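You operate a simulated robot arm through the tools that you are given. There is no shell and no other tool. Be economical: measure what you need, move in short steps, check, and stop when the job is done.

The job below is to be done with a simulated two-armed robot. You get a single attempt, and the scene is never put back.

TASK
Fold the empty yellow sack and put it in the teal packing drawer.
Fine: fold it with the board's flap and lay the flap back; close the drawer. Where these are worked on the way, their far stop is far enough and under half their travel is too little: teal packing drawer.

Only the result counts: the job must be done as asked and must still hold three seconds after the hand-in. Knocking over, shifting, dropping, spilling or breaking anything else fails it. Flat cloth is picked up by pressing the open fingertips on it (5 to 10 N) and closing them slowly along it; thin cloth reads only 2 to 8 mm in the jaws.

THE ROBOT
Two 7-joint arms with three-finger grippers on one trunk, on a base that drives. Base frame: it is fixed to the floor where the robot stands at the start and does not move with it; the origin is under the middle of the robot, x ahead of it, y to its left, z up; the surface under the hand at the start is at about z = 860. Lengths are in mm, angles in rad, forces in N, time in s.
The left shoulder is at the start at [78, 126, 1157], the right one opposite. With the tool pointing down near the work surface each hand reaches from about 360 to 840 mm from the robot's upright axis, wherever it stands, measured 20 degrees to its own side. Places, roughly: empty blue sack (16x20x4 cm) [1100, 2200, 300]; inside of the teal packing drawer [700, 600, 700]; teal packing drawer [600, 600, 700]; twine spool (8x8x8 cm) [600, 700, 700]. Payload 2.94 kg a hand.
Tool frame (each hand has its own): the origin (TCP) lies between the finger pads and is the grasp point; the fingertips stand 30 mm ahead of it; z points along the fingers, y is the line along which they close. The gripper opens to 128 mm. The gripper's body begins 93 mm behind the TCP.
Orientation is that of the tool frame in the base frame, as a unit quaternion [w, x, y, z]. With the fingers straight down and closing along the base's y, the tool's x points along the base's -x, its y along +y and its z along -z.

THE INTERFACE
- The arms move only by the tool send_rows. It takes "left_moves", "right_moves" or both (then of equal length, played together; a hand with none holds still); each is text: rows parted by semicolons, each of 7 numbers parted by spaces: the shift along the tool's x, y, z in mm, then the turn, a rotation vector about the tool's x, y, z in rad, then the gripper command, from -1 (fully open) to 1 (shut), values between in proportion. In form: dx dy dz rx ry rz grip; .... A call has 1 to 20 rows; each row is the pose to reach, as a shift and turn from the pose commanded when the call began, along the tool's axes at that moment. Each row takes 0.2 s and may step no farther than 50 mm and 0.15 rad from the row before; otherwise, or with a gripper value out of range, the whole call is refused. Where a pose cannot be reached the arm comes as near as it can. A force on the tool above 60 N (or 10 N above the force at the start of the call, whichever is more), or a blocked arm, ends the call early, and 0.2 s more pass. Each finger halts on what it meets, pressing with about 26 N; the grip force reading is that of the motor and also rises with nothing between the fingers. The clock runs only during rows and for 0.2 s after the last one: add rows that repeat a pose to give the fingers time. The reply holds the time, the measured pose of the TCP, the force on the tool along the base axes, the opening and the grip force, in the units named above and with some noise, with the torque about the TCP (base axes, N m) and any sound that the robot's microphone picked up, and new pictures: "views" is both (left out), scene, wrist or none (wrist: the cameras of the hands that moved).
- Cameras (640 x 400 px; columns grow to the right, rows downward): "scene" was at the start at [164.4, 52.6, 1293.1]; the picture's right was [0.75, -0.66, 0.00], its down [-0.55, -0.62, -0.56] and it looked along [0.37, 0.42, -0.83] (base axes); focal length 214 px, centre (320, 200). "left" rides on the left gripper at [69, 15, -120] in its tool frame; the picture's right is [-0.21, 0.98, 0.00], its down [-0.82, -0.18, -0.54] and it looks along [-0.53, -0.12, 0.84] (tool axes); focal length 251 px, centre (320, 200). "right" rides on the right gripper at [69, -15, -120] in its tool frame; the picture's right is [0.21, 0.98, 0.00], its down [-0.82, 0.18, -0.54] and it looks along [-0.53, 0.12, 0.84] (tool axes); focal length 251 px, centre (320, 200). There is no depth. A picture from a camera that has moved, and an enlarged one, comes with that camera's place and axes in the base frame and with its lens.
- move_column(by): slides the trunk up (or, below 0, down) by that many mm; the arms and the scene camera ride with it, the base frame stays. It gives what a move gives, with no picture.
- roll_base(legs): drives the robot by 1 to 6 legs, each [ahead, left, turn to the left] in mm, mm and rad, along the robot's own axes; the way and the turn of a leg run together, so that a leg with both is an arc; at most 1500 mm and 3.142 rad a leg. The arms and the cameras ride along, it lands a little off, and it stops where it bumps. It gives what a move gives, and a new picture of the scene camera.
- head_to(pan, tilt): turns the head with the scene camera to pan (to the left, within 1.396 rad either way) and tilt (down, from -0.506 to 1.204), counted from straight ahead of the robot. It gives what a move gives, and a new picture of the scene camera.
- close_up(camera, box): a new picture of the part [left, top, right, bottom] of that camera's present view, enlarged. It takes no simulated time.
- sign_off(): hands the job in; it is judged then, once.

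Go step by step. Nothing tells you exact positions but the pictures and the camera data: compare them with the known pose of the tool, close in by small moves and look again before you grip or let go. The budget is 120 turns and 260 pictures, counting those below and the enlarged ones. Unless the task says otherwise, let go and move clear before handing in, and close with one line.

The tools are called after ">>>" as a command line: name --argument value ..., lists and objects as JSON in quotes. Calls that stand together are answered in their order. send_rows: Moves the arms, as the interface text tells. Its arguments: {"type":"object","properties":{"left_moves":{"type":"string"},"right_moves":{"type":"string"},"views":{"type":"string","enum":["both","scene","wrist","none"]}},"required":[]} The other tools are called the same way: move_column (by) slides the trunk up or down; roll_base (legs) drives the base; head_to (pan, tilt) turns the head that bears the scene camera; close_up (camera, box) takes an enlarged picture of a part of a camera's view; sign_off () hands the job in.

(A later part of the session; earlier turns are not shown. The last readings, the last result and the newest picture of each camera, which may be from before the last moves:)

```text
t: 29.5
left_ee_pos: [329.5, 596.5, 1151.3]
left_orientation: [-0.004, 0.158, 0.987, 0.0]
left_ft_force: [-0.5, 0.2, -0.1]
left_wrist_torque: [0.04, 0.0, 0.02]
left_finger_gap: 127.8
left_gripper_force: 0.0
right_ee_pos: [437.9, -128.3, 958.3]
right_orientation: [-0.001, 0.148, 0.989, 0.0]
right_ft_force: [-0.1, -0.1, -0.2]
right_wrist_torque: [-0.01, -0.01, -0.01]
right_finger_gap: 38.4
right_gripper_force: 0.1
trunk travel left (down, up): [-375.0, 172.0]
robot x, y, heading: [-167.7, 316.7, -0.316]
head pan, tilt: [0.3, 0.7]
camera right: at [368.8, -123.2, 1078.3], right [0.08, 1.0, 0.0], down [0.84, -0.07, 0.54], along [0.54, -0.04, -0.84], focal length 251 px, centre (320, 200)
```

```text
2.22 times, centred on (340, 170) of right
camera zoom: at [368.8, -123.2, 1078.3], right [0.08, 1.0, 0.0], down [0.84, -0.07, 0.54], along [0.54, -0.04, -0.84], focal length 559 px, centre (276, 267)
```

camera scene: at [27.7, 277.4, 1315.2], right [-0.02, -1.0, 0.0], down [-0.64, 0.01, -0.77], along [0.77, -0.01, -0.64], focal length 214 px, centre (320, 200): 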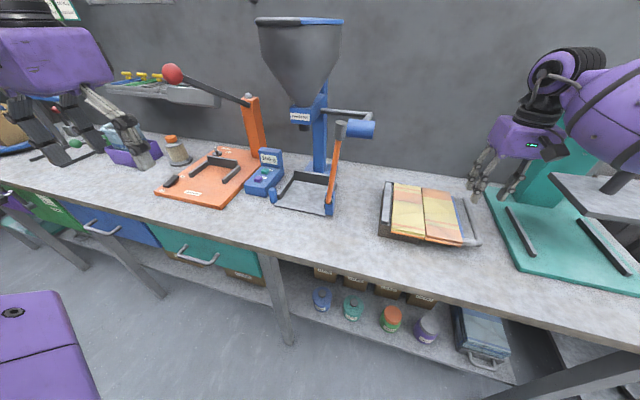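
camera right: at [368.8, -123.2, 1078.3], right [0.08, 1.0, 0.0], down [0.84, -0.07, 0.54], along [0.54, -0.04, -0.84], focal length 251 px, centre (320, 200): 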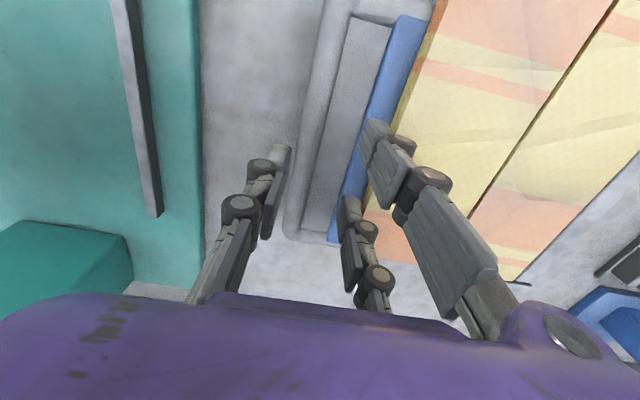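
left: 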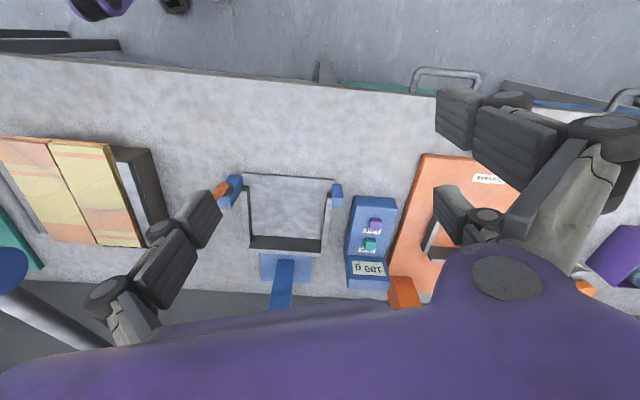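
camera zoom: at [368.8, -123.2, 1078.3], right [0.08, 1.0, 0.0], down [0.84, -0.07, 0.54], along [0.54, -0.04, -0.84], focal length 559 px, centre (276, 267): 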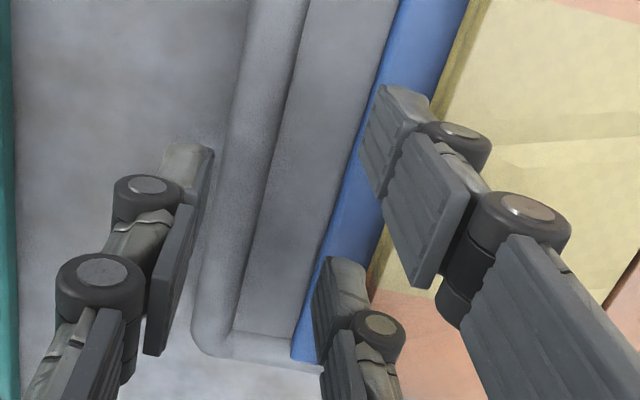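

The tube's centre is about 8 mm right of my tool axis at v≈0. I'll shift back and lower so that the fingertips straddle it.

>>> send_rows --right_moves "0 -8 0 0 0 0 0.4; 0 -8 15 0 0 0 0.4; 0 -8 32 0 0 0 0.4; 0 -8 32 0 0 0 0.4" --views "wrist"

>>> close_up --camera "scene" --box '[400, 160, 496, 220]'

```text
t: 30.5
left_ee_pos: [328.9, 596.4, 1151.7]
left_orientation: [-0.003, 0.158, 0.987, -0.001]
left_ft_force: [-0.3, -0.3, -0.3]
left_wrist_torque: [-0.01, 0.03, 0.03]
left_finger_gap: 128.1
left_gripper_force: 0.0
right_ee_pos: [433.8, -137.9, 927.0]
right_orientation: [-0.001, 0.149, 0.989, 0.0]
right_ft_force: [0.1, -1.1, 2.0]
right_wrist_torque: [-0.01, -0.08, -0.08]
right_finger_gap: 37.5
right_gripper_force: 0.1
trunk travel left (down, up): [-375.0, 172.0]
robot x, y, heading: [-164.7, 313.6, -0.319]
head pan, tilt: [0.3, 0.7]
camera right: at [365.8, -131.6, 1046.4], right [0.08, 1.0, 0.0], down [0.84, -0.07, 0.54], along [0.54, -0.04, -0.84], focal length 251 px, centre (320, 200)
```

right: 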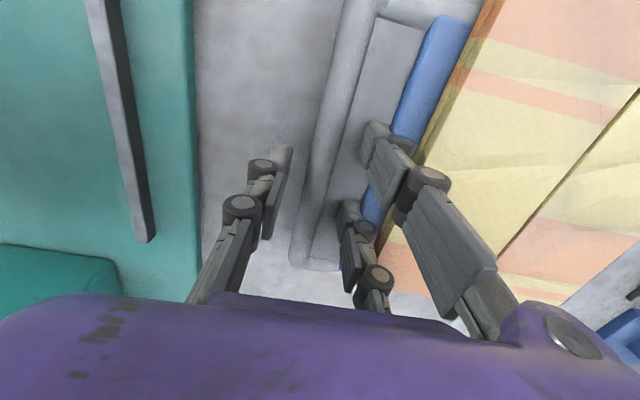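

```text
6.67 times, centred on (448, 190) of scene
camera zoom: at [28.2, 277.2, 1315.1], right [-0.02, -1.0, 0.0], down [-0.64, 0.01, -0.77], along [0.76, -0.01, -0.64], focal length 1430 px, centre (-533, 267)
```

zoom: 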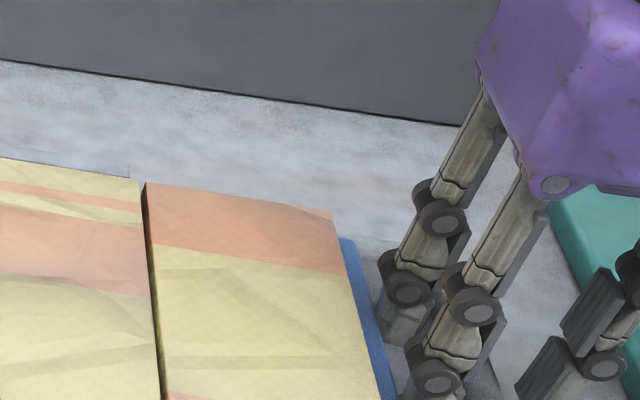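

There's slight contact at the tips (2 N). I'll close gently here and see whether the fingers hold the tube.

>>> send_rows --right_moves "0 0 0 0 0 0 0.5; 0 0 0 0 0 0 0.6; 0 0 0 0 0 0 0.7; 0 0 0 0 0 0 0.8; 0 0 0 0 0 0 0.9; 0 0 0 0 0 0 1; 0 0 0 0 0 0 1" --views "wrist"

>>> close_up --camera "right" --box '[240, 80, 440, 205]'

```text
t: 32.1
left_ee_pos: [329.0, 596.0, 1151.3]
left_orientation: [-0.003, 0.158, 0.987, -0.001]
left_ft_force: [-0.5, 0.8, -0.6]
left_wrist_torque: [0.0, 0.0, -0.03]
left_finger_gap: 128.2
left_gripper_force: 0.0
right_ee_pos: [435.5, -137.2, 926.6]
right_orientation: [-0.001, 0.149, 0.989, 0.0]
right_ft_force: [-0.5, 1.9, -1.0]
right_wrist_torque: [0.06, 0.04, -0.34]
right_finger_gap: 11.4
right_gripper_force: 38.4
trunk travel left (down, up): [-375.0, 172.0]
robot x, y, heading: [-167.2, 315.8, -0.316]
head pan, tilt: [0.3, 0.7]
camera right: at [366.1, -131.1, 1046.2], right [0.08, 1.0, 0.0], down [0.84, -0.07, 0.54], along [0.54, -0.04, -0.84], focal length 251 px, centre (320, 200)
```

right: 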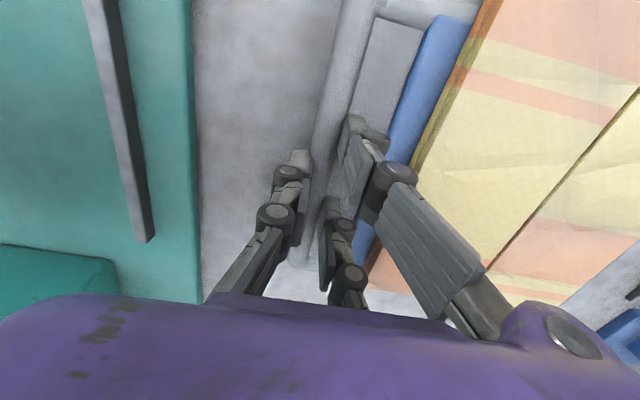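

```text
3.20 times, centred on (340, 142) of right
camera zoom: at [366.1, -131.1, 1046.2], right [0.08, 1.0, 0.0], down [0.84, -0.07, 0.54], along [0.54, -0.04, -0.84], focal length 805 px, centre (256, 384)
```

zoom: 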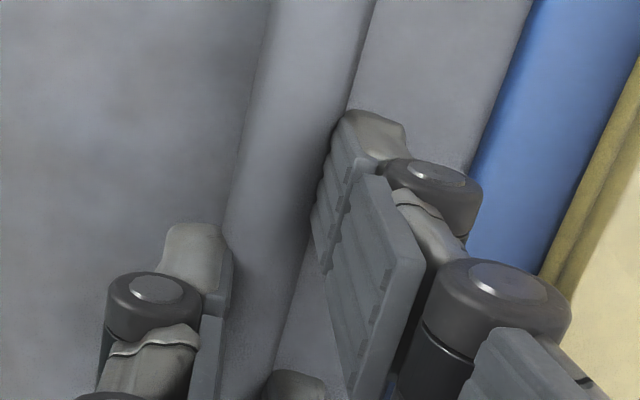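

The fingers hold something 11 mm thick, so likely the tube. I'll test the lift along the arc to 15°.

>>> send_rows --right_moves "0 0.5 -11 0 0 0 1; 0 1.9 -22 0 0 0 1; 0 4.4 -33 0 0 0 1; 0 4.4 -33 0 0 0 1" --views "both"

>>> close_up --camera "scene" --box '[360, 140, 520, 260]'

```text
t: 33.1
left_ee_pos: [330.5, 592.7, 1154.1]
left_orientation: [-0.004, 0.158, 0.987, 0.001]
left_ft_force: [-0.4, -0.4, 1.0]
left_wrist_torque: [0.0, 0.0, 0.03]
left_finger_gap: 128.0
left_gripper_force: 0.1
right_ee_pos: [433.6, -137.8, 957.9]
right_orientation: [-0.002, 0.15, 0.989, -0.001]
right_ft_force: [-6.4, -18.7, -0.7]
right_wrist_torque: [-0.42, 0.7, 0.44]
right_finger_gap: 11.4
right_gripper_force: 38.9
trunk travel left (down, up): [-375.0, 172.0]
robot x, y, heading: [-168.6, 315.7, -0.318]
head pan, tilt: [0.3, 0.7]
camera scene: at [27.6, 274.5, 1315.1], right [-0.02, -1.0, 0.0], down [-0.64, 0.01, -0.77], along [0.77, -0.01, -0.64], focal length 214 px, centre (320, 200)
camera right: at [365.7, -132.4, 1078.4], right [0.09, 1.0, 0.0], down [0.84, -0.07, 0.54], along [0.54, -0.05, -0.84], focal length 251 px, centre (320, 200)
```

scene: 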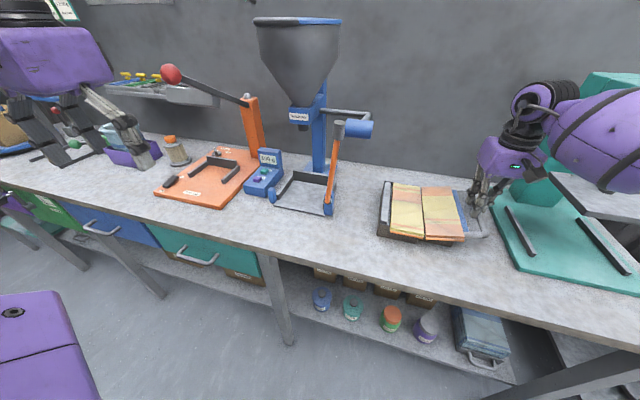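
right: 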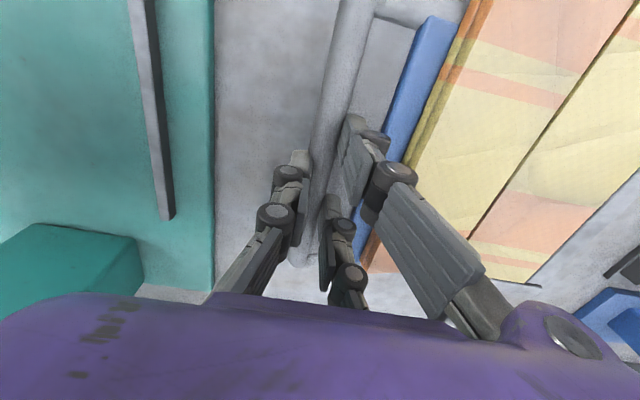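

```text
3.33 times, centred on (440, 200) of scene
camera zoom: at [27.6, 274.5, 1315.1], right [-0.02, -1.0, 0.0], down [-0.64, 0.01, -0.77], along [0.77, -0.01, -0.64], focal length 715 px, centre (-80, 200)
```

zoom: 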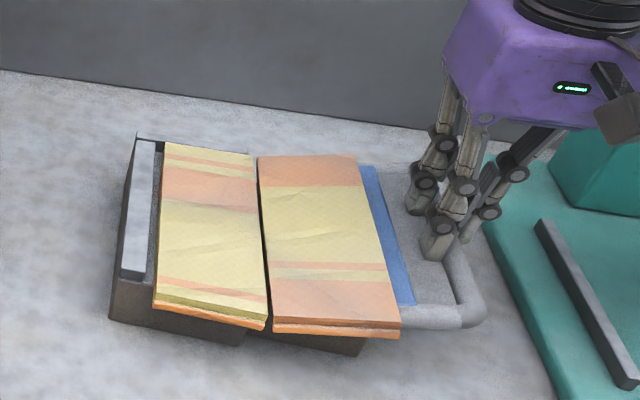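

The flap rises with the hand, and the side force shows that the hinge is about 15 mm higher than the tube. I'll follow the corrected arc to about 65°.

>>> send_rows --right_moves "0 -0.8 -15.8 0 0 0 1; 0 2.5 -26.5 0 0 0 1; 0 6.9 -36.9 0 0 0 1; 0 12.1 -46.9 0 0 0 1; 0 18.1 -56.4 0 0 0 1; 0 25 -65.3 0 0 0 1; 0 32.6 -73.6 0 0 0 1; 0 40.9 -81.2 0 0 0 1; 0 49.8 -88.1 0 0 0 1; 0 59.3 -94.1 0 0 0 1; 0 69.3 -99.3 0 0 0 1; 0 69.3 -99.3 0 0 0 1" --views "both"

>>> close_up --camera "scene" --box '[360, 120, 520, 260]'

```text
t: 35.1
left_ee_pos: [329.3, 595.7, 1150.8]
left_orientation: [-0.003, 0.16, 0.987, 0.0]
left_ft_force: [0.5, -0.2, -0.1]
left_wrist_torque: [-0.06, 0.01, -0.02]
left_finger_gap: 128.1
left_gripper_force: 0.0
right_ee_pos: [446.7, -100.1, 1051.1]
right_orientation: [0.004, 0.154, 0.988, -0.007]
right_ft_force: [-8.7, -11.9, 12.5]
right_wrist_torque: [-0.38, 0.65, 1.5]
right_finger_gap: 11.2
right_gripper_force: 38.1
trunk travel left (down, up): [-375.0, 172.0]
robot x, y, heading: [-166.7, 314.5, -0.315]
head pan, tilt: [0.3, 0.7]
stopped in row 9 (right hand): the force on the tool passed its limit at 62 N (the readings are from after the stop); the commanded pose is now the measured one
camera scene: at [26.8, 278.1, 1315.0], right [-0.02, -1.0, 0.0], down [-0.64, 0.01, -0.77], along [0.77, -0.01, -0.64], focal length 214 px, centre (320, 200)
camera right: at [376.5, -91.3, 1168.7], right [0.09, 1.0, -0.01], down [0.83, -0.07, 0.55], along [0.54, -0.06, -0.84], focal length 251 px, centre (320, 200)
```

scene: 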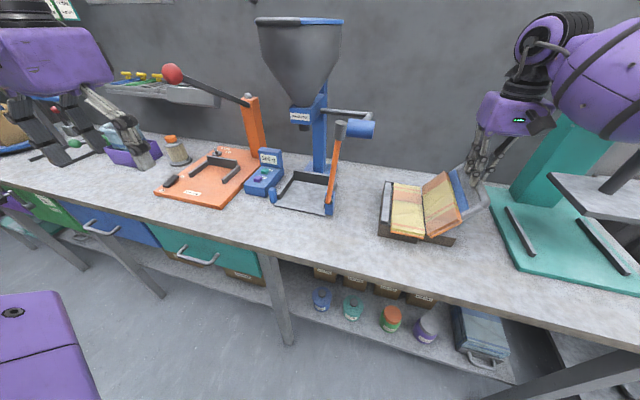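
right: 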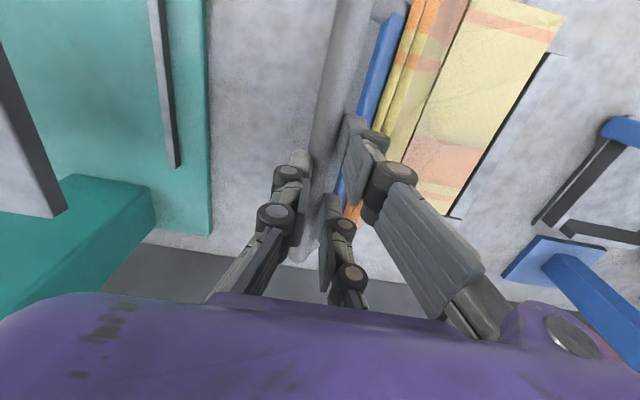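

```text
2.86 times, centred on (440, 190) of scene
camera zoom: at [26.8, 278.1, 1315.0], right [-0.02, -1.0, 0.0], down [-0.64, 0.01, -0.77], along [0.77, -0.01, -0.64], focal length 613 px, centre (-23, 229)
```

zoom: 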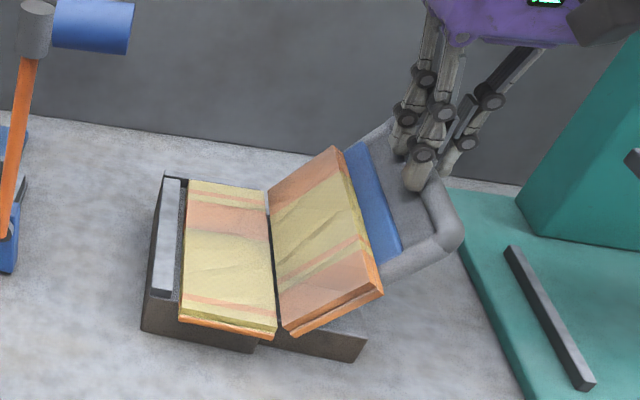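

The flap with its half of the sack is up to about 45°, and the arc is a little wider than I assumed. I'll continue in shorter tangential steps.

>>> send_rows --right_moves "0 4.5 -4 0 0 0 1; 0 9 -7.5 0 0 0 1; 0 13.8 -11 0 0 0 1; 0 18.8 -14.2 0 0 0 1; 0 18.8 -14.2 0 0 0 1" --views "none"

```text
t: 36.3
left_ee_pos: [327.4, 593.8, 1154.4]
left_orientation: [-0.001, 0.159, 0.987, 0.0]
left_ft_force: [0.4, 0.0, -0.1]
left_wrist_torque: [0.0, -0.03, 0.02]
left_finger_gap: 128.0
left_gripper_force: 0.0
right_ee_pos: [451.6, -82.0, 1066.6]
right_orientation: [0.008, 0.157, 0.988, -0.005]
right_ft_force: [-5.3, -22.1, 34.0]
right_wrist_torque: [-0.51, 0.56, 0.3]
right_finger_gap: 10.5
right_gripper_force: 37.6
trunk travel left (down, up): [-375.0, 172.0]
robot x, y, heading: [-167.1, 316.8, -0.318]
head pan, tilt: [0.3, 0.7]
```

The force is purely radial (the true arc is wider), so I'll ease outward and continue more cautiously.

>>> send_rows --right_moves "0 -2.5 -3.5 0 0 0 1; 0 2 -7 0 0 0 1; 0 9 -12 0 0 0 1; 0 16.5 -16.5 0 0 0 1; 0 24 -21 0 0 0 1; 0 24 -21 0 0 0 1" --views "none"

```text
t: 37.7
left_ee_pos: [330.1, 594.4, 1152.8]
left_orientation: [-0.002, 0.158, 0.987, 0.0]
left_ft_force: [1.0, 1.1, -0.3]
left_wrist_torque: [-0.02, -0.03, 0.01]
left_finger_gap: 128.0
left_gripper_force: 0.1
right_ee_pos: [461.9, -57.0, 1084.7]
right_orientation: [0.005, 0.153, 0.988, -0.004]
right_ft_force: [-1.0, 0.1, -0.3]
right_wrist_torque: [0.0, -0.03, 0.03]
right_finger_gap: 0.0
right_gripper_force: 3.0
trunk travel left (down, up): [-375.0, 172.0]
robot x, y, heading: [-170.7, 314.9, -0.317]
head pan, tilt: [0.3, 0.7]
```

Gap reads 0: the tube slipped out of the fingers. I'll look.

>>> send_rows --right_moves "0 0 0 0 0 0 1" --views "both"

>>> close_up --camera "scene" --box '[360, 120, 520, 260]'

```text
t: 38.1
left_ee_pos: [331.2, 595.6, 1152.6]
left_orientation: [-0.002, 0.159, 0.987, 0.0]
left_ft_force: [-0.1, -0.3, -0.5]
left_wrist_torque: [0.0, 0.0, -0.02]
left_finger_gap: 128.1
left_gripper_force: 0.1
right_ee_pos: [460.5, -56.3, 1084.7]
right_orientation: [0.005, 0.154, 0.988, -0.004]
right_ft_force: [-0.4, -1.2, 0.3]
right_wrist_torque: [-0.01, -0.02, 0.0]
right_finger_gap: 0.0
right_gripper_force: 3.1
trunk travel left (down, up): [-375.0, 172.0]
robot x, y, heading: [-168.6, 313.4, -0.32]
head pan, tilt: [0.3, 0.7]
camera scene: at [28.2, 277.0, 1315.1], right [-0.02, -1.0, 0.0], down [-0.64, 0.01, -0.77], along [0.76, -0.01, -0.64], focal length 214 px, centre (320, 200)
camera right: at [391.5, -49.3, 1202.7], right [0.09, 1.0, -0.01], down [0.83, -0.07, 0.55], along [0.54, -0.06, -0.84], focal length 251 px, centre (320, 200)
```

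scene: 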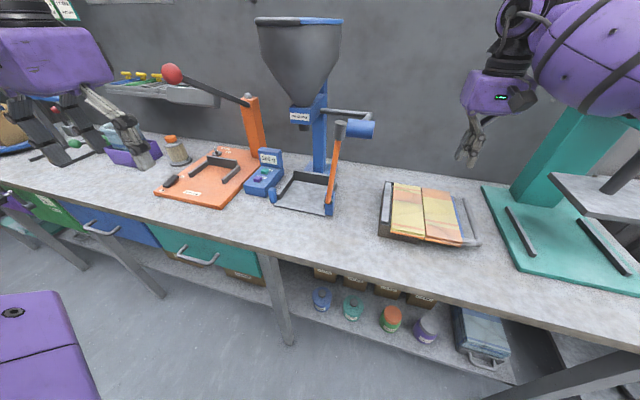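
right: 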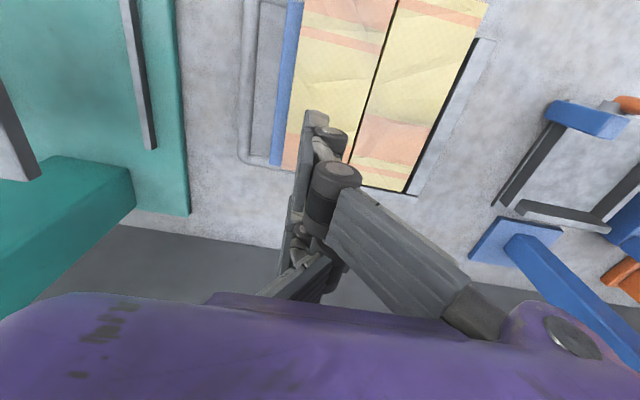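

```text
2.86 times, centred on (440, 190) of scene
camera zoom: at [28.2, 277.0, 1315.1], right [-0.02, -1.0, 0.0], down [-0.64, 0.01, -0.77], along [0.76, -0.01, -0.64], focal length 613 px, centre (-23, 229)
```

zoom: 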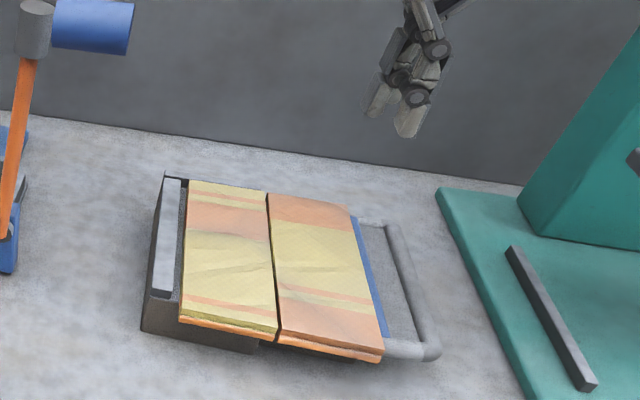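

The flap simply fell flat again and the sack is unchanged. I'll go again with a deeper grip: return above the tube with fingers opened to ~38 mm.

>>> send_rows --right_moves "0 -28 0 -0.002 0.004 -0.003 0.4; 0 -56 0 -0.004 0.008 -0.007 0.4; 0 -84.5 15 -0.006 0.011 -0.01 0.4; 0 -84.5 50 -0.006 0.011 -0.01 0.4; 0 -84.5 90 -0.006 0.011 -0.01 0.4; 0 -84.5 125 -0.006 0.011 -0.01 0.4; 0 -84.5 125 -0.006 0.011 -0.01 0.4" --views "none"

>>> close_up --camera "right" --box '[220, 20, 460, 170]'

```text
t: 39.7
left_ee_pos: [330.8, 595.6, 1152.6]
left_orientation: [-0.002, 0.159, 0.987, 0.0]
left_ft_force: [1.5, 0.0, 0.8]
left_wrist_torque: [-0.01, 0.01, 0.03]
left_finger_gap: 128.1
left_gripper_force: 0.0
right_ee_pos: [434.8, -140.8, 956.3]
right_orientation: [0.0, 0.15, 0.989, -0.001]
right_ft_force: [-0.1, 0.2, 0.1]
right_wrist_torque: [0.01, 0.0, -0.03]
right_finger_gap: 38.4
right_gripper_force: 0.1
trunk travel left (down, up): [-375.0, 172.0]
robot x, y, heading: [-167.5, 313.2, -0.323]
head pan, tilt: [0.3, 0.7]
```

```text
2.67 times, centred on (340, 95) of right
camera zoom: at [365.9, -135.5, 1075.3], right [0.08, 1.0, 0.0], down [0.84, -0.07, 0.54], along [0.54, -0.05, -0.84], focal length 670 px, centre (267, 480)
```

zoom: 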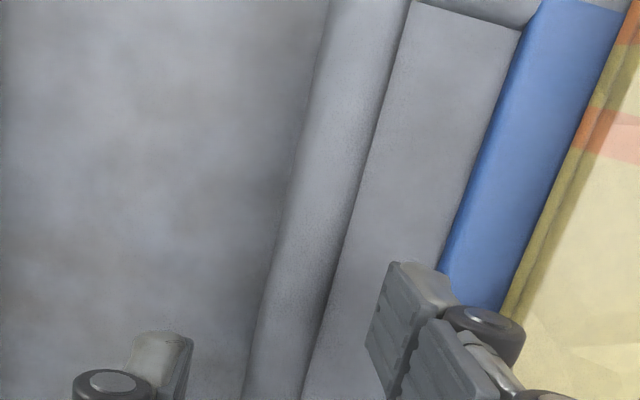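

The tube is 3 mm left of the axis. The measured points fit an arc with centre (v=128, z≈953 at the TCP) and radius 134, so my last path pulled outward. I'll regrip slightly deeper and follow that arc.

>>> send_rows --right_moves "0 3 8 0 0 0 0.4; 0 3 20 0 0 0 0.4; 0 3 33 0 0 0 0.4; 0 3 33 0 0 0 0.55; 0 3 33 0 0 0 0.7; 0 3 33 0 0 0 0.85; 0 3 33 0 0 0 1; 0 3 33 0 0 0 1; 0 3 33 0 0 0 1" --views "none"

```text
t: 41.7
left_ee_pos: [331.1, 595.1, 1151.8]
left_orientation: [-0.003, 0.158, 0.987, 0.0]
left_ft_force: [0.0, 0.3, 0.1]
left_wrist_torque: [0.0, 0.0, 0.01]
left_finger_gap: 128.0
left_gripper_force: 0.0
right_ee_pos: [436.8, -136.8, 923.5]
right_orientation: [-0.001, 0.149, 0.989, -0.002]
right_ft_force: [-1.6, 0.4, -0.4]
right_wrist_torque: [0.01, 0.1, 0.0]
right_finger_gap: 11.2
right_gripper_force: 38.2
trunk travel left (down, up): [-375.0, 172.0]
robot x, y, heading: [-167.0, 321.6, -0.318]
head pan, tilt: [0.3, 0.7]
```

No vertical contact here, so I can go deeper. I'll open, lower 12 mm more and re-close.

>>> send_rows --right_moves "0 0 0 0 0 0 0.6; 0 0 0 0 0 0 0.4; 0 0 0 0 0 0 0.4; 0 0 6 0 0 0 0.4; 0 0 12 0 0 0 0.4; 0 0 12 0 0 0 0.4" --views "none"

```text
t: 43.1
left_ee_pos: [330.2, 595.0, 1152.2]
left_orientation: [-0.003, 0.158, 0.987, 0.0]
left_ft_force: [0.4, 0.0, 0.3]
left_wrist_torque: [-0.02, 0.0, 0.02]
left_finger_gap: 128.2
left_gripper_force: 0.0
right_ee_pos: [437.3, -138.1, 913.6]
right_orientation: [0.0, 0.15, 0.989, -0.001]
right_ft_force: [-1.7, -3.8, 3.5]
right_wrist_torque: [0.1, -0.01, 0.02]
right_finger_gap: 36.3
right_gripper_force: 0.0
trunk travel left (down, up): [-375.0, 172.0]
robot x, y, heading: [-168.9, 317.6, -0.317]
head pan, tilt: [0.3, 0.7]
```

Only slight contact, so it's open inside; a finger touches the blue plate's edge. I'll narrow the fingers and go a bit deeper, then close.

>>> send_rows --right_moves "0 0 0 0 0 0 0.55; 0 0 0 0 0 0 0.6; 0 0 4 0 0 0 0.6; 0 0 8 0 0 0 0.6; 0 0 8 0 0 0 0.6" --views "none"

```text
t: 44.3
left_ee_pos: [330.8, 594.5, 1152.0]
left_orientation: [-0.002, 0.159, 0.987, 0.0]
left_ft_force: [-0.1, 0.9, -0.2]
left_wrist_torque: [-0.04, -0.02, 0.0]
left_finger_gap: 128.0
left_gripper_force: 0.0
right_ee_pos: [437.0, -136.5, 904.5]
right_orientation: [-0.001, 0.149, 0.989, -0.001]
right_ft_force: [0.0, -0.4, 0.1]
right_wrist_torque: [0.02, -0.02, 0.01]
right_finger_gap: 25.6
right_gripper_force: 0.2
trunk travel left (down, up): [-375.0, 172.0]
robot x, y, heading: [-169.3, 318.9, -0.321]
head pan, tilt: [0.3, 0.7]
```

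The fingers now straddle the tube fully at TCP depth with no contact force. I'll close and raise along the arc to about 50°.

>>> send_rows --right_moves "0 0 0 0 0 0 0.75; 0 0 0 0 0 0 0.9; 0 0 0 0 0 0 1; 0 0 0 0 0 0 1; 0 -2.4 -16.2 0 0 0 1; 0 -2.8 -32.6 0 0 0 1; 0 -1.3 -48.8 0 0 0 1; 0 2.3 -64.9 0 0 0 1; 0 7.6 -80.3 0 0 0 1; 0 15 -94.9 0 0 0 1; 0 24 -108.5 0 0 0 1; 0 24 -108.5 0 0 0 1" --views "scene"

```text
t: 46.9
left_ee_pos: [333.7, 597.9, 1149.6]
left_orientation: [-0.005, 0.158, 0.987, -0.001]
left_ft_force: [0.5, -0.5, 0.6]
left_wrist_torque: [0.05, 0.01, -0.01]
left_finger_gap: 127.9
left_gripper_force: 0.1
right_ee_pos: [447.2, -106.5, 1009.8]
right_orientation: [-0.005, 0.145, 0.989, 0.0]
right_ft_force: [3.2, 34.7, -37.8]
right_wrist_torque: [-0.86, -0.37, -1.86]
right_finger_gap: 13.6
right_gripper_force: 36.1
trunk travel left (down, up): [-375.0, 172.0]
robot x, y, heading: [-168.2, 316.8, -0.32]
head pan, tilt: [0.3, 0.7]
camera scene: at [32.1, 279.9, 1314.2], right [-0.02, -1.0, 0.0], down [-0.65, 0.01, -0.76], along [0.76, -0.01, -0.65], focal length 214 px, centre (320, 200)
```

scene: 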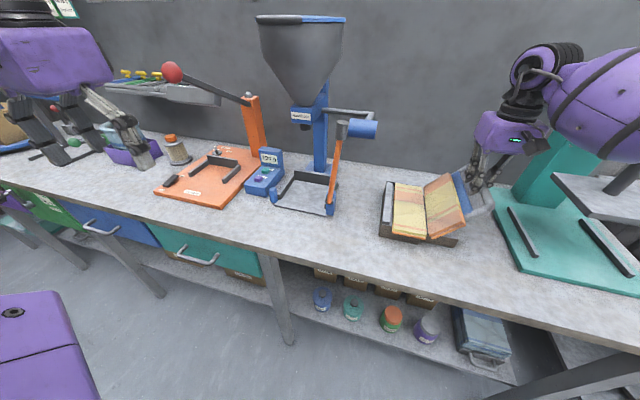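

The flap follows; the force is now inward, so the radius is a little smaller (≈127). I'll correct and continue to ~65°.

>>> send_rows --right_moves "0 5 2.5 0 0 0 1; 0 9.7 5.4 0 0 0 1; 0 15 0 0 0 0 1; 0 21 -5.3 0 0 0 1; 0 27 -10 0 0 0 1; 0 33.4 -14.5 0 0 0 1; 0 33.4 -14.5 0 0 0 1" --views "none"

```text
t: 48.5
left_ee_pos: [331.2, 595.1, 1151.6]
left_orientation: [-0.002, 0.158, 0.987, 0.0]
left_ft_force: [-0.2, -0.4, 0.0]
left_wrist_torque: [0.05, 0.0, -0.02]
left_finger_gap: 127.9
left_gripper_force: 0.0
right_ee_pos: [455.9, -82.4, 1028.8]
right_orientation: [0.001, 0.15, 0.989, 0.0]
right_ft_force: [3.9, -5.2, 5.0]
right_wrist_torque: [0.04, 0.12, -0.27]
right_finger_gap: 14.1
right_gripper_force: 34.1
trunk travel left (down, up): [-375.0, 172.0]
robot x, y, heading: [-168.0, 314.1, -0.319]
head pan, tilt: [0.3, 0.7]
```

Forces are small now, so the arc is right. Continuing to about 92°.

>>> send_rows --right_moves "0 6.5 -4.5 0 0 0 1; 0 13.1 -8.5 0 0 0 1; 0 20 -12 0 0 0 1; 0 27.5 -14.5 0 0 0 1; 0 35 -17 0 0 0 1; 0 42.6 -18.7 0 0 0 1; 0 50 -20 0 0 0 1; 0 58 -21 0 0 0 1; 0 66 -21.5 0 0 0 1; 0 73.7 -21.4 0 0 0 1; 0 73.7 -21.4 0 0 0 1" --views "both"

```text
t: 50.9
left_ee_pos: [330.3, 593.0, 1151.5]
left_orientation: [-0.004, 0.159, 0.987, 0.0]
left_ft_force: [0.5, -0.3, 0.7]
left_wrist_torque: [-0.02, 0.01, 0.0]
left_finger_gap: 128.1
left_gripper_force: 0.1
right_ee_pos: [478.3, -11.6, 1044.9]
right_orientation: [-0.004, 0.149, 0.989, 0.0]
right_ft_force: [-11.3, 0.2, -31.4]
right_wrist_torque: [-0.26, -0.19, -0.34]
right_finger_gap: 12.4
right_gripper_force: 31.1
trunk travel left (down, up): [-375.0, 172.0]
robot x, y, heading: [-169.4, 316.8, -0.32]
head pan, tilt: [0.3, 0.7]
camera scene: at [29.5, 275.4, 1314.8], right [-0.02, -1.0, 0.0], down [-0.64, 0.01, -0.76], along [0.76, -0.01, -0.64], focal length 214 px, centre (320, 200)
camera right: at [408.8, -5.7, 1165.5], right [0.08, 1.0, 0.0], down [0.84, -0.07, 0.53], along [0.53, -0.05, -0.84], focal length 251 px, centre (320, 200)
```

scene: 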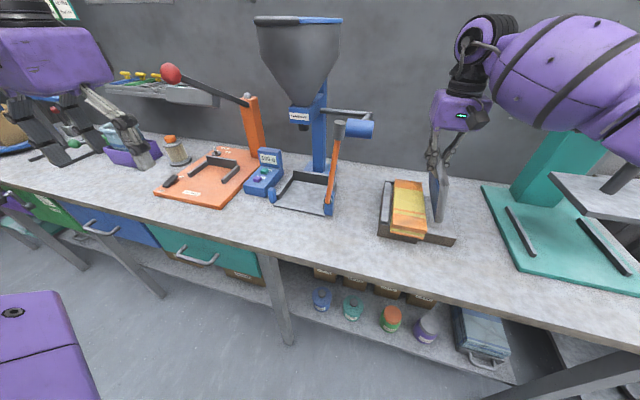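
right: 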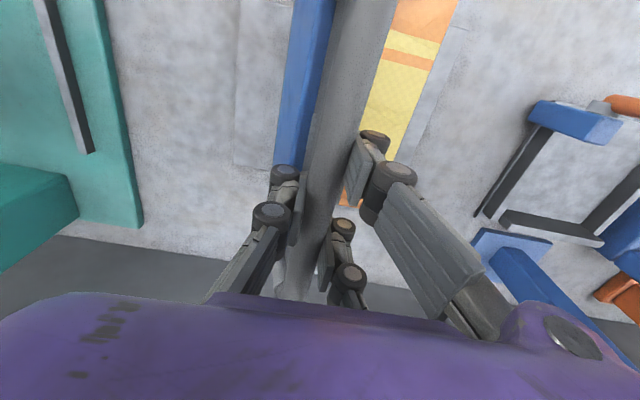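

The flap is upright and the sack's right half already lies folded on the left half. I'll take a close-up before deciding how far to carry the flap.

>>> close_up --camera "scene" --box '[370, 140, 470, 250]'

```text
3.64 times, centred on (420, 195) of scene
camera zoom: at [29.5, 275.4, 1314.8], right [-0.02, -1.0, 0.0], down [-0.64, 0.01, -0.76], along [0.76, -0.01, -0.64], focal length 780 px, centre (-44, 218)
```

zoom: 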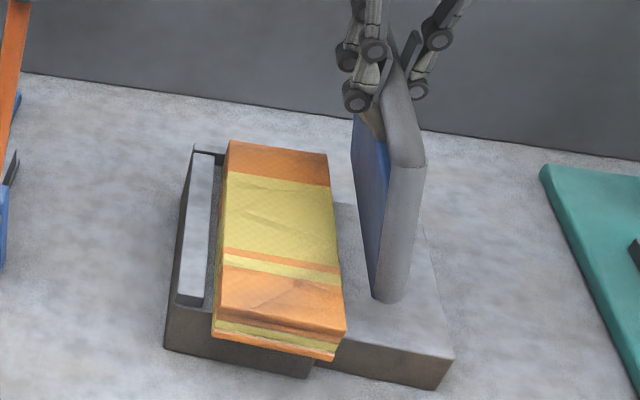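

The sack is folded in a neat packet on the left half. Now I lay the flap back along the same arc.

>>> send_rows --right_moves "0 -7.5 2.2 0 0 0 1; 0 -15.5 2.4 0 0 0 1; 0 -30.7 4.7 0 0 0 1; 0 -45.5 8.8 0 0 0 1; 0 -59.7 14.7 0 0 0 1; 0 -73.7 21.4 0 0 0 1; 0 -86.1 30.6 0 0 0 1; 0 -97.4 41.3 0 0 0 1; 0 -97.4 41.3 0 0 0 1" --views "none"

```text
t: 52.9
left_ee_pos: [331.2, 595.8, 1151.8]
left_orientation: [-0.004, 0.159, 0.987, 0.0]
left_ft_force: [0.8, 0.7, 0.2]
left_wrist_torque: [-0.01, -0.02, -0.01]
left_finger_gap: 128.1
left_gripper_force: 0.0
right_ee_pos: [447.9, -102.4, 1008.3]
right_orientation: [0.0, 0.149, 0.989, -0.001]
right_ft_force: [0.8, 9.5, -7.6]
right_wrist_torque: [-0.12, -0.49, 0.13]
right_finger_gap: 10.6
right_gripper_force: 31.0
trunk travel left (down, up): [-375.0, 172.0]
robot x, y, heading: [-165.8, 316.6, -0.319]
head pan, tilt: [0.3, 0.7]
```

>>> send_rows --right_moves "0 -9 12 0 0 0 1; 0 -17.5 24.8 0 0 0 1; 0 -24.5 38.8 0 0 0 1; 0 -29.5 53.6 0 0 0 1; 0 -32.5 68.9 0 0 0 1; 0 -33.6 84.4 0 0 0 1; 0 -33.2 94 0 0 0 1; 0 -33 101 0 0 0 1; 0 -33 101 0 0 0 1" --views "none"

```text
t: 54.9
left_ee_pos: [328.6, 592.9, 1152.6]
left_orientation: [-0.003, 0.158, 0.987, 0.0]
left_ft_force: [-0.6, 0.6, 0.4]
left_wrist_torque: [0.05, -0.04, 0.01]
left_finger_gap: 128.0
left_gripper_force: 0.1
right_ee_pos: [436.5, -136.8, 906.7]
right_orientation: [-0.002, 0.15, 0.989, -0.002]
right_ft_force: [-14.5, -13.1, -1.8]
right_wrist_torque: [0.08, -0.46, 0.12]
right_finger_gap: 9.6
right_gripper_force: 29.3
trunk travel left (down, up): [-375.0, 172.0]
robot x, y, heading: [-166.6, 315.4, -0.317]
head pan, tilt: [0.3, 0.7]
```

The flap is down. I'll open to ~26 mm and lift out.

>>> send_rows --right_moves "0 0 0 0 0 0 0.8; 0 0 0 0 0 0 0.6; 0 0 0 0 0 0 0.6; 0 0 -20 0 0 0 0.6; 0 0 -50 0 0 0 0.6; 0 0 -90 0 0 0 0.6; 0 0 -130 0 0 0 0.6; 0 0 -130 0 0 0 0.6" --views "both"

>>> close_up --camera "scene" --box '[370, 140, 490, 260]'

```text
t: 56.7
left_ee_pos: [330.7, 594.6, 1152.8]
left_orientation: [-0.004, 0.158, 0.987, 0.0]
left_ft_force: [0.1, 0.2, 0.1]
left_wrist_torque: [0.03, 0.02, 0.0]
left_finger_gap: 127.8
left_gripper_force: 0.0
right_ee_pos: [440.0, -135.4, 1038.0]
right_orientation: [-0.001, 0.15, 0.989, -0.001]
right_ft_force: [0.5, 0.3, -0.3]
right_wrist_torque: [0.01, 0.0, -0.01]
right_finger_gap: 25.6
right_gripper_force: 0.1
trunk travel left (down, up): [-375.0, 172.0]
robot x, y, heading: [-166.7, 319.4, -0.321]
head pan, tilt: [0.3, 0.7]
camera scene: at [28.7, 276.6, 1314.9], right [-0.02, -1.0, 0.0], down [-0.64, 0.01, -0.76], along [0.76, -0.01, -0.64], focal length 214 px, centre (320, 200)
camera right: at [370.8, -130.2, 1157.5], right [0.08, 1.0, 0.0], down [0.84, -0.07, 0.54], along [0.54, -0.05, -0.84], focal length 251 px, centre (320, 200)
```

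scene: 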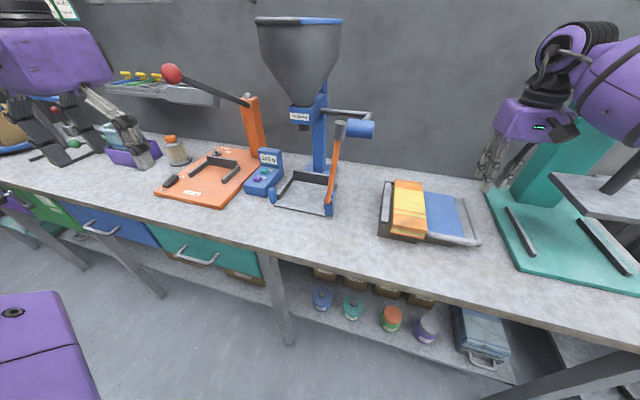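
right: 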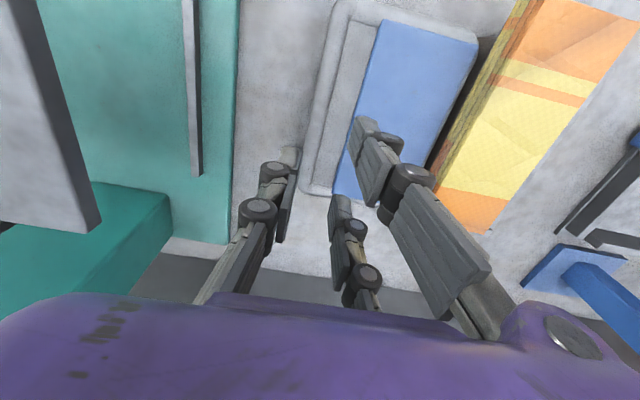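

```text
3.33 times, centred on (430, 200) of scene
camera zoom: at [28.7, 276.6, 1314.9], right [-0.02, -1.0, 0.0], down [-0.64, 0.01, -0.76], along [0.76, -0.01, -0.64], focal length 715 px, centre (-47, 200)
```

zoom: 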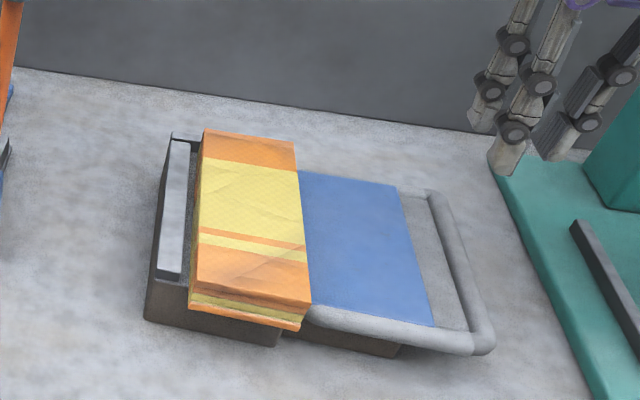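

The flap lies back and the folded packet sits on the left. Next is the drawer: I'll look with the left wrist camera at the handle.

>>> close_up --camera "left" --box '[0, 0, 640, 400]'

>>> head_to --pan 0.7 --tilt 0.9

```text
1.00 times, centred on (320, 200) of left (not enlarged: the box is as wide or as high as the picture)
camera zoom: at [270.0, 631.4, 1271.9], right [0.51, 0.86, 0.0], down [0.73, -0.43, 0.54], along [0.46, -0.27, -0.84], focal length 251 px, centre (320, 200)
```

zoom: 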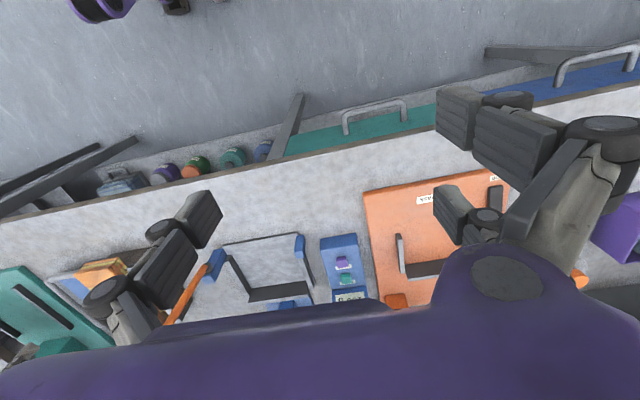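

```text
t: 57.5
left_ee_pos: [330.0, 594.8, 1151.1]
left_orientation: [-0.003, 0.159, 0.987, -0.001]
left_ft_force: [0.2, 0.0, -0.1]
left_wrist_torque: [0.03, -0.01, 0.01]
left_finger_gap: 127.9
left_gripper_force: 0.0
right_ee_pos: [439.8, -136.9, 1038.1]
right_orientation: [-0.002, 0.149, 0.989, 0.0]
right_ft_force: [0.1, -0.5, -0.1]
right_wrist_torque: [0.0, -0.01, 0.03]
right_finger_gap: 25.4
right_gripper_force: 0.0
trunk travel left (down, up): [-375.0, 172.0]
robot x, y, heading: [-165.7, 317.4, -0.32]
head pan, tilt: [0.7, 0.901]
camera scene: at [26.8, 283.5, 1312.0], right [0.06, -1.0, 0.0], down [-0.67, -0.04, -0.74], along [0.74, 0.05, -0.67], focal length 214 px, centre (320, 200)
```

scene: 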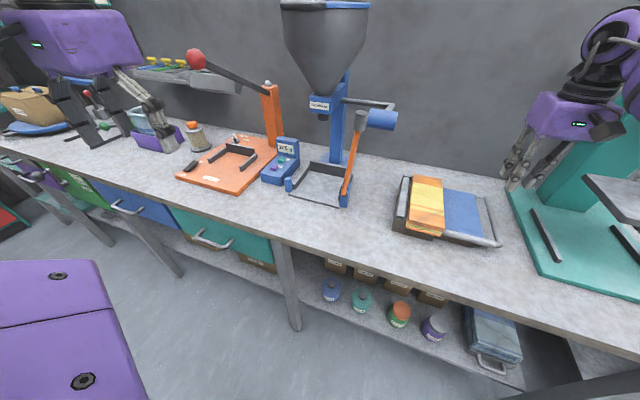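

The handle triangulates to about (433,672,715), i.e. u≈214, v≈770, just at the bench edge and lower than the top. First I'll park the right hand back where it was free, and lift it clear.

>>> send_rows --right_moves "0 0 -30 0 0 0 -0; 0 10 -65 0 0 0 -0.3; 30 20 -90 0 0 0 -0.6; 65 35 -110 0 0 0 -1; 100 50 -130 0 0 0 -1; 135 65 -145 0 0 0 -1; 170 80 -155 0 0 0 -1; 205 95 -165 0 0 0 -1; 235 108 -171 0 0 0 -1; 235 108 -171 0 0 0 -1" --views "none"

>>> close_up --camera "scene" --box '[120, 160, 300, 300]'

>>> close_up --camera "left" --box '[260, 60, 480, 200]'

```text
t: 59.7
left_ee_pos: [331.1, 594.4, 1152.2]
left_orientation: [-0.004, 0.158, 0.987, 0.0]
left_ft_force: [0.5, 0.0, -0.5]
left_wrist_torque: [0.01, 0.01, -0.01]
left_finger_gap: 127.9
left_gripper_force: 0.0
right_ee_pos: [243.9, 38.0, 1206.2]
right_orientation: [0.0, 0.149, 0.989, -0.001]
right_ft_force: [0.6, -0.1, -1.1]
right_wrist_torque: [-0.04, 0.01, 0.05]
right_finger_gap: 128.3
right_gripper_force: 0.0
trunk travel left (down, up): [-375.0, 172.0]
robot x, y, heading: [-167.0, 314.6, -0.313]
head pan, tilt: [0.7, 0.901]
```

```text
2.86 times, centred on (210, 230) of scene
camera zoom: at [26.5, 282.3, 1310.6], right [0.05, -1.0, 0.0], down [-0.68, -0.04, -0.73], along [0.73, 0.04, -0.68], focal length 613 px, centre (634, 114)
```

zoom: 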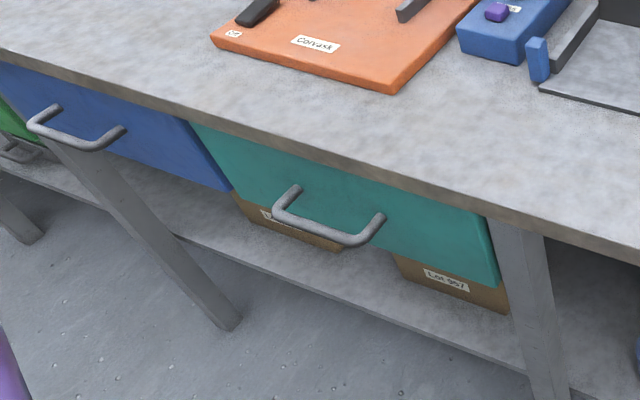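

```text
2.86 times, centred on (370, 130) of left
camera zoom: at [270.1, 631.4, 1271.9], right [0.51, 0.86, 0.0], down [0.73, -0.43, 0.54], along [0.46, -0.28, -0.84], focal length 718 px, centre (177, 400)
```

zoom: 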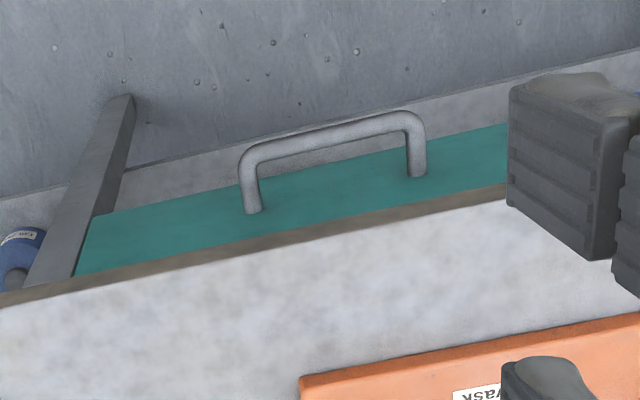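

The handle bar is at about (434,667,725), its posts about 39 mm long. I'll yaw the left hand by 90° so that the fingers close across the bar.

>>> send_rows --left_moves "0 0 0 0 0 0.14 -1; 0 0 0 0 0 0.28 -1; 0 0 0 0 0 0.42 -1; 0 0 0 0 0 0.56 -1; 0 0 0 0 0 0.70 -0.7; 0 0 0 0 0 0.84 -0.4; 0 0 0 0 0 0.98 -0.1; 0 0 0 0 0 1.12 0.1; 0 0 0 0 0 1.26 0.2; 0 0 0 0 0 1.40 0.2; 0 0 0 0 0 1.54 0.2; 0 0 0 0 0 1.553 0.2; 0 0 0 0 0 1.553 0.2" --views "both"

```text
t: 62.5
left_ee_pos: [329.5, 594.1, 1152.0]
left_orientation: [-0.002, 0.805, 0.593, -0.002]
left_ft_force: [0.3, -1.3, -0.3]
left_wrist_torque: [-0.04, -0.04, -0.02]
left_finger_gap: 51.0
left_gripper_force: 0.0
right_ee_pos: [244.3, 36.9, 1207.1]
right_orientation: [-0.001, 0.149, 0.989, -0.001]
right_ft_force: [0.3, 0.3, 0.6]
right_wrist_torque: [0.0, -0.01, -0.03]
right_finger_gap: 128.0
right_gripper_force: 0.0
trunk travel left (down, up): [-375.0, 172.0]
robot x, y, heading: [-169.3, 317.4, -0.32]
head pan, tilt: [0.7, 0.901]
camera scene: at [25.0, 289.1, 1309.7], right [0.13, -0.99, 0.0], down [-0.69, -0.09, -0.72], along [0.72, 0.09, -0.69], focal length 214 px, centre (320, 200)
camera left: at [365.7, 656.6, 1271.4], right [0.87, -0.49, -0.01], down [-0.41, -0.73, 0.54], along [-0.27, -0.47, -0.84], focal length 251 px, centre (320, 200)
```

scene: 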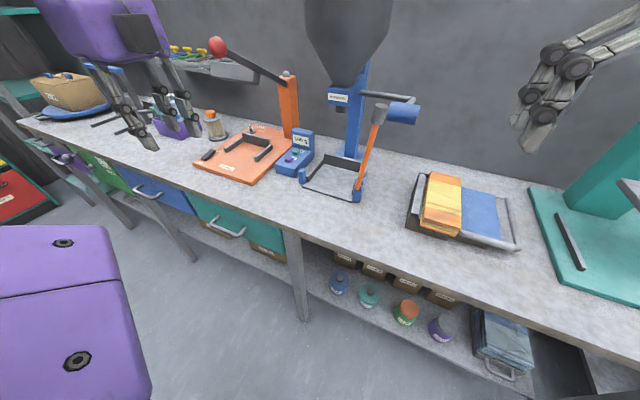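
left: 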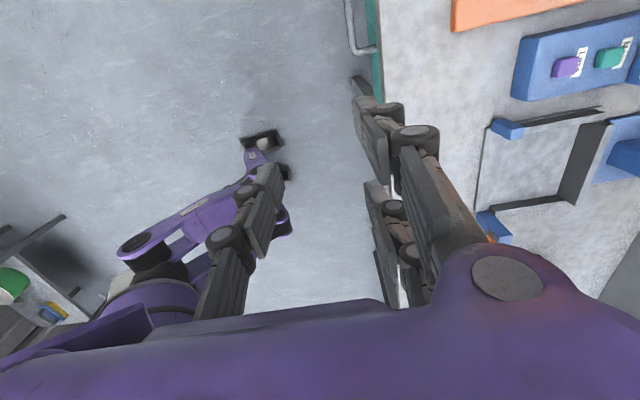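

Yaw is right. Now pitch 45° forward while moving left and down in front of the drawer.

>>> send_rows --left_moves "17 -6 20 -0.131 0 0 0.2; 34 -12 45 -0.262 0 0 0.2; 51 -18 80 -0.393 0 0 0.2; 68 -24 115 -0.524 0 0 0.2; 85 -30 150 -0.655 0 0 0.2; 101 -30 190 -0.785 0 0 0.2; 101 -30 230 -0.785 0 0 0.2; 101 -30 260 -0.785 0 0 0.2; 101 -30 260 -0.785 0 0 0.2" --views "both"

```text
t: 64.5
left_ee_pos: [326.5, 700.0, 890.0]
left_orientation: [0.306, 0.745, 0.549, 0.224]
left_ft_force: [0.7, -0.4, 0.0]
left_wrist_torque: [0.02, -0.03, 0.0]
left_finger_gap: 51.1
left_gripper_force: 0.1
left hand out of reach, approached as far as the arm can: row 3, 4, 5, 6
right_ee_pos: [244.5, 37.5, 1206.6]
right_orientation: [-0.001, 0.149, 0.989, -0.002]
right_ft_force: [-0.5, 0.0, 0.4]
right_wrist_torque: [-0.02, -0.04, 0.01]
right_finger_gap: 128.1
right_gripper_force: 0.1
trunk travel left (down, up): [-375.0, 172.0]
robot x, y, heading: [-166.2, 316.5, -0.317]
head pan, tilt: [0.7, 0.901]
camera scene: at [23.2, 309.7, 1319.5], right [0.37, -0.93, 0.0], down [-0.56, -0.22, -0.8], along [0.74, 0.29, -0.6], focal length 214 px, centre (320, 200)
camera left: at [276.8, 788.8, 987.2], right [0.6, -0.41, 0.69], down [-0.73, -0.63, 0.26], along [0.33, -0.66, -0.68], focal length 251 px, centre (320, 200)
```

scene: 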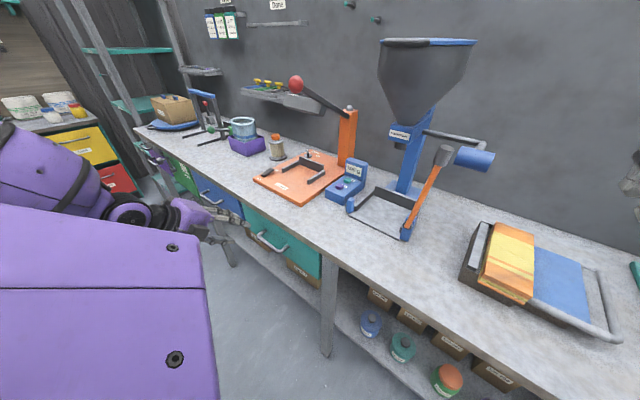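
left: 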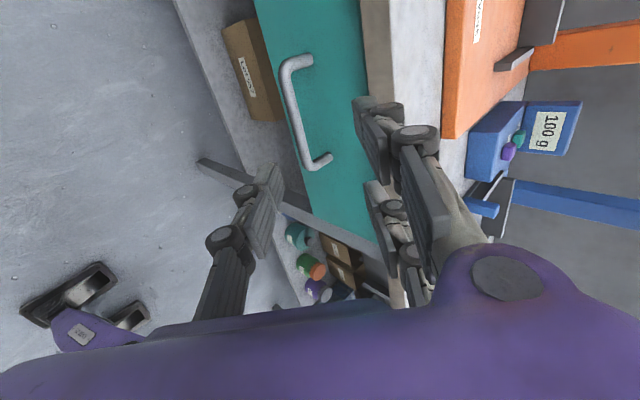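

The handle bar is confirmed at (436,664,732). I'll approach along the tool axis to about 60 mm short and check.

>>> send_rows --left_moves "0 -10 20 0 0 0 0.2; -1 -20 50 0 0 0 0.2; -1.6 -30 80 0 0 0 0.2; -1.6 -30 110 0 0 0 0.2; -1.6 -30 132 0 0 0 0.2; -1.6 -30 132 0 0 0 0.2" --views "wrist"

>>> close_up --camera "left" --box '[200, 60, 440, 230]'

```text
t: 65.9
left_ee_pos: [396.9, 678.4, 777.4]
left_orientation: [0.306, 0.744, 0.55, 0.225]
left_ft_force: [-0.7, -0.5, 1.1]
left_wrist_torque: [0.01, 0.01, 0.0]
left_finger_gap: 51.3
left_gripper_force: 0.1
right_ee_pos: [244.0, 37.3, 1207.0]
right_orientation: [-0.001, 0.15, 0.989, -0.001]
right_ft_force: [0.2, -0.1, 0.4]
right_wrist_torque: [0.01, 0.0, 0.0]
right_finger_gap: 128.0
right_gripper_force: 0.1
trunk travel left (down, up): [-375.0, 172.0]
robot x, y, heading: [-167.1, 315.3, -0.319]
head pan, tilt: [0.7, 0.901]
camera left: at [346.8, 766.5, 873.3], right [0.6, -0.41, 0.69], down [-0.73, -0.63, 0.26], along [0.33, -0.66, -0.68], focal length 251 px, centre (320, 200)
```

left: 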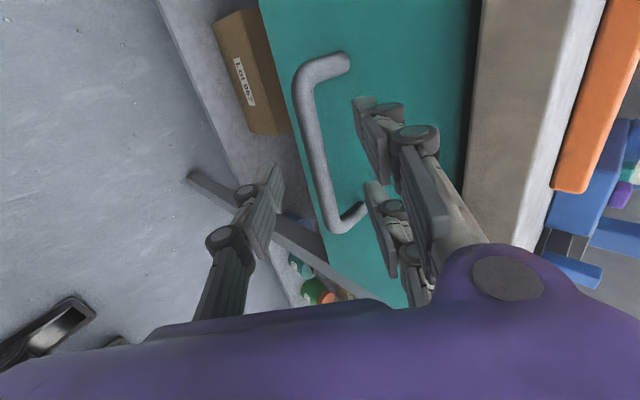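

```text
2.35 times, centred on (320, 145) of left
camera zoom: at [346.8, 766.5, 873.3], right [0.6, -0.41, 0.69], down [-0.73, -0.63, 0.26], along [0.33, -0.66, -0.68], focal length 592 px, centre (320, 329)
```

zoom: 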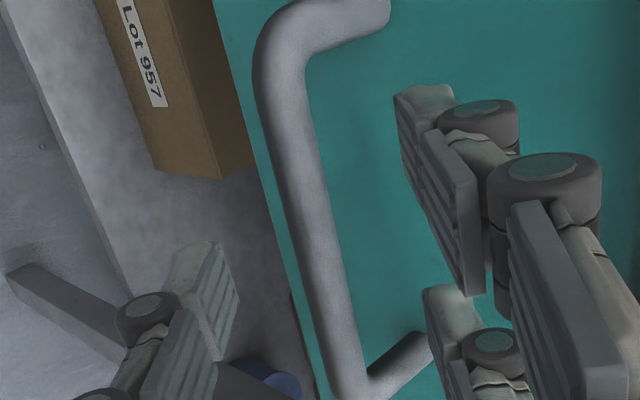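

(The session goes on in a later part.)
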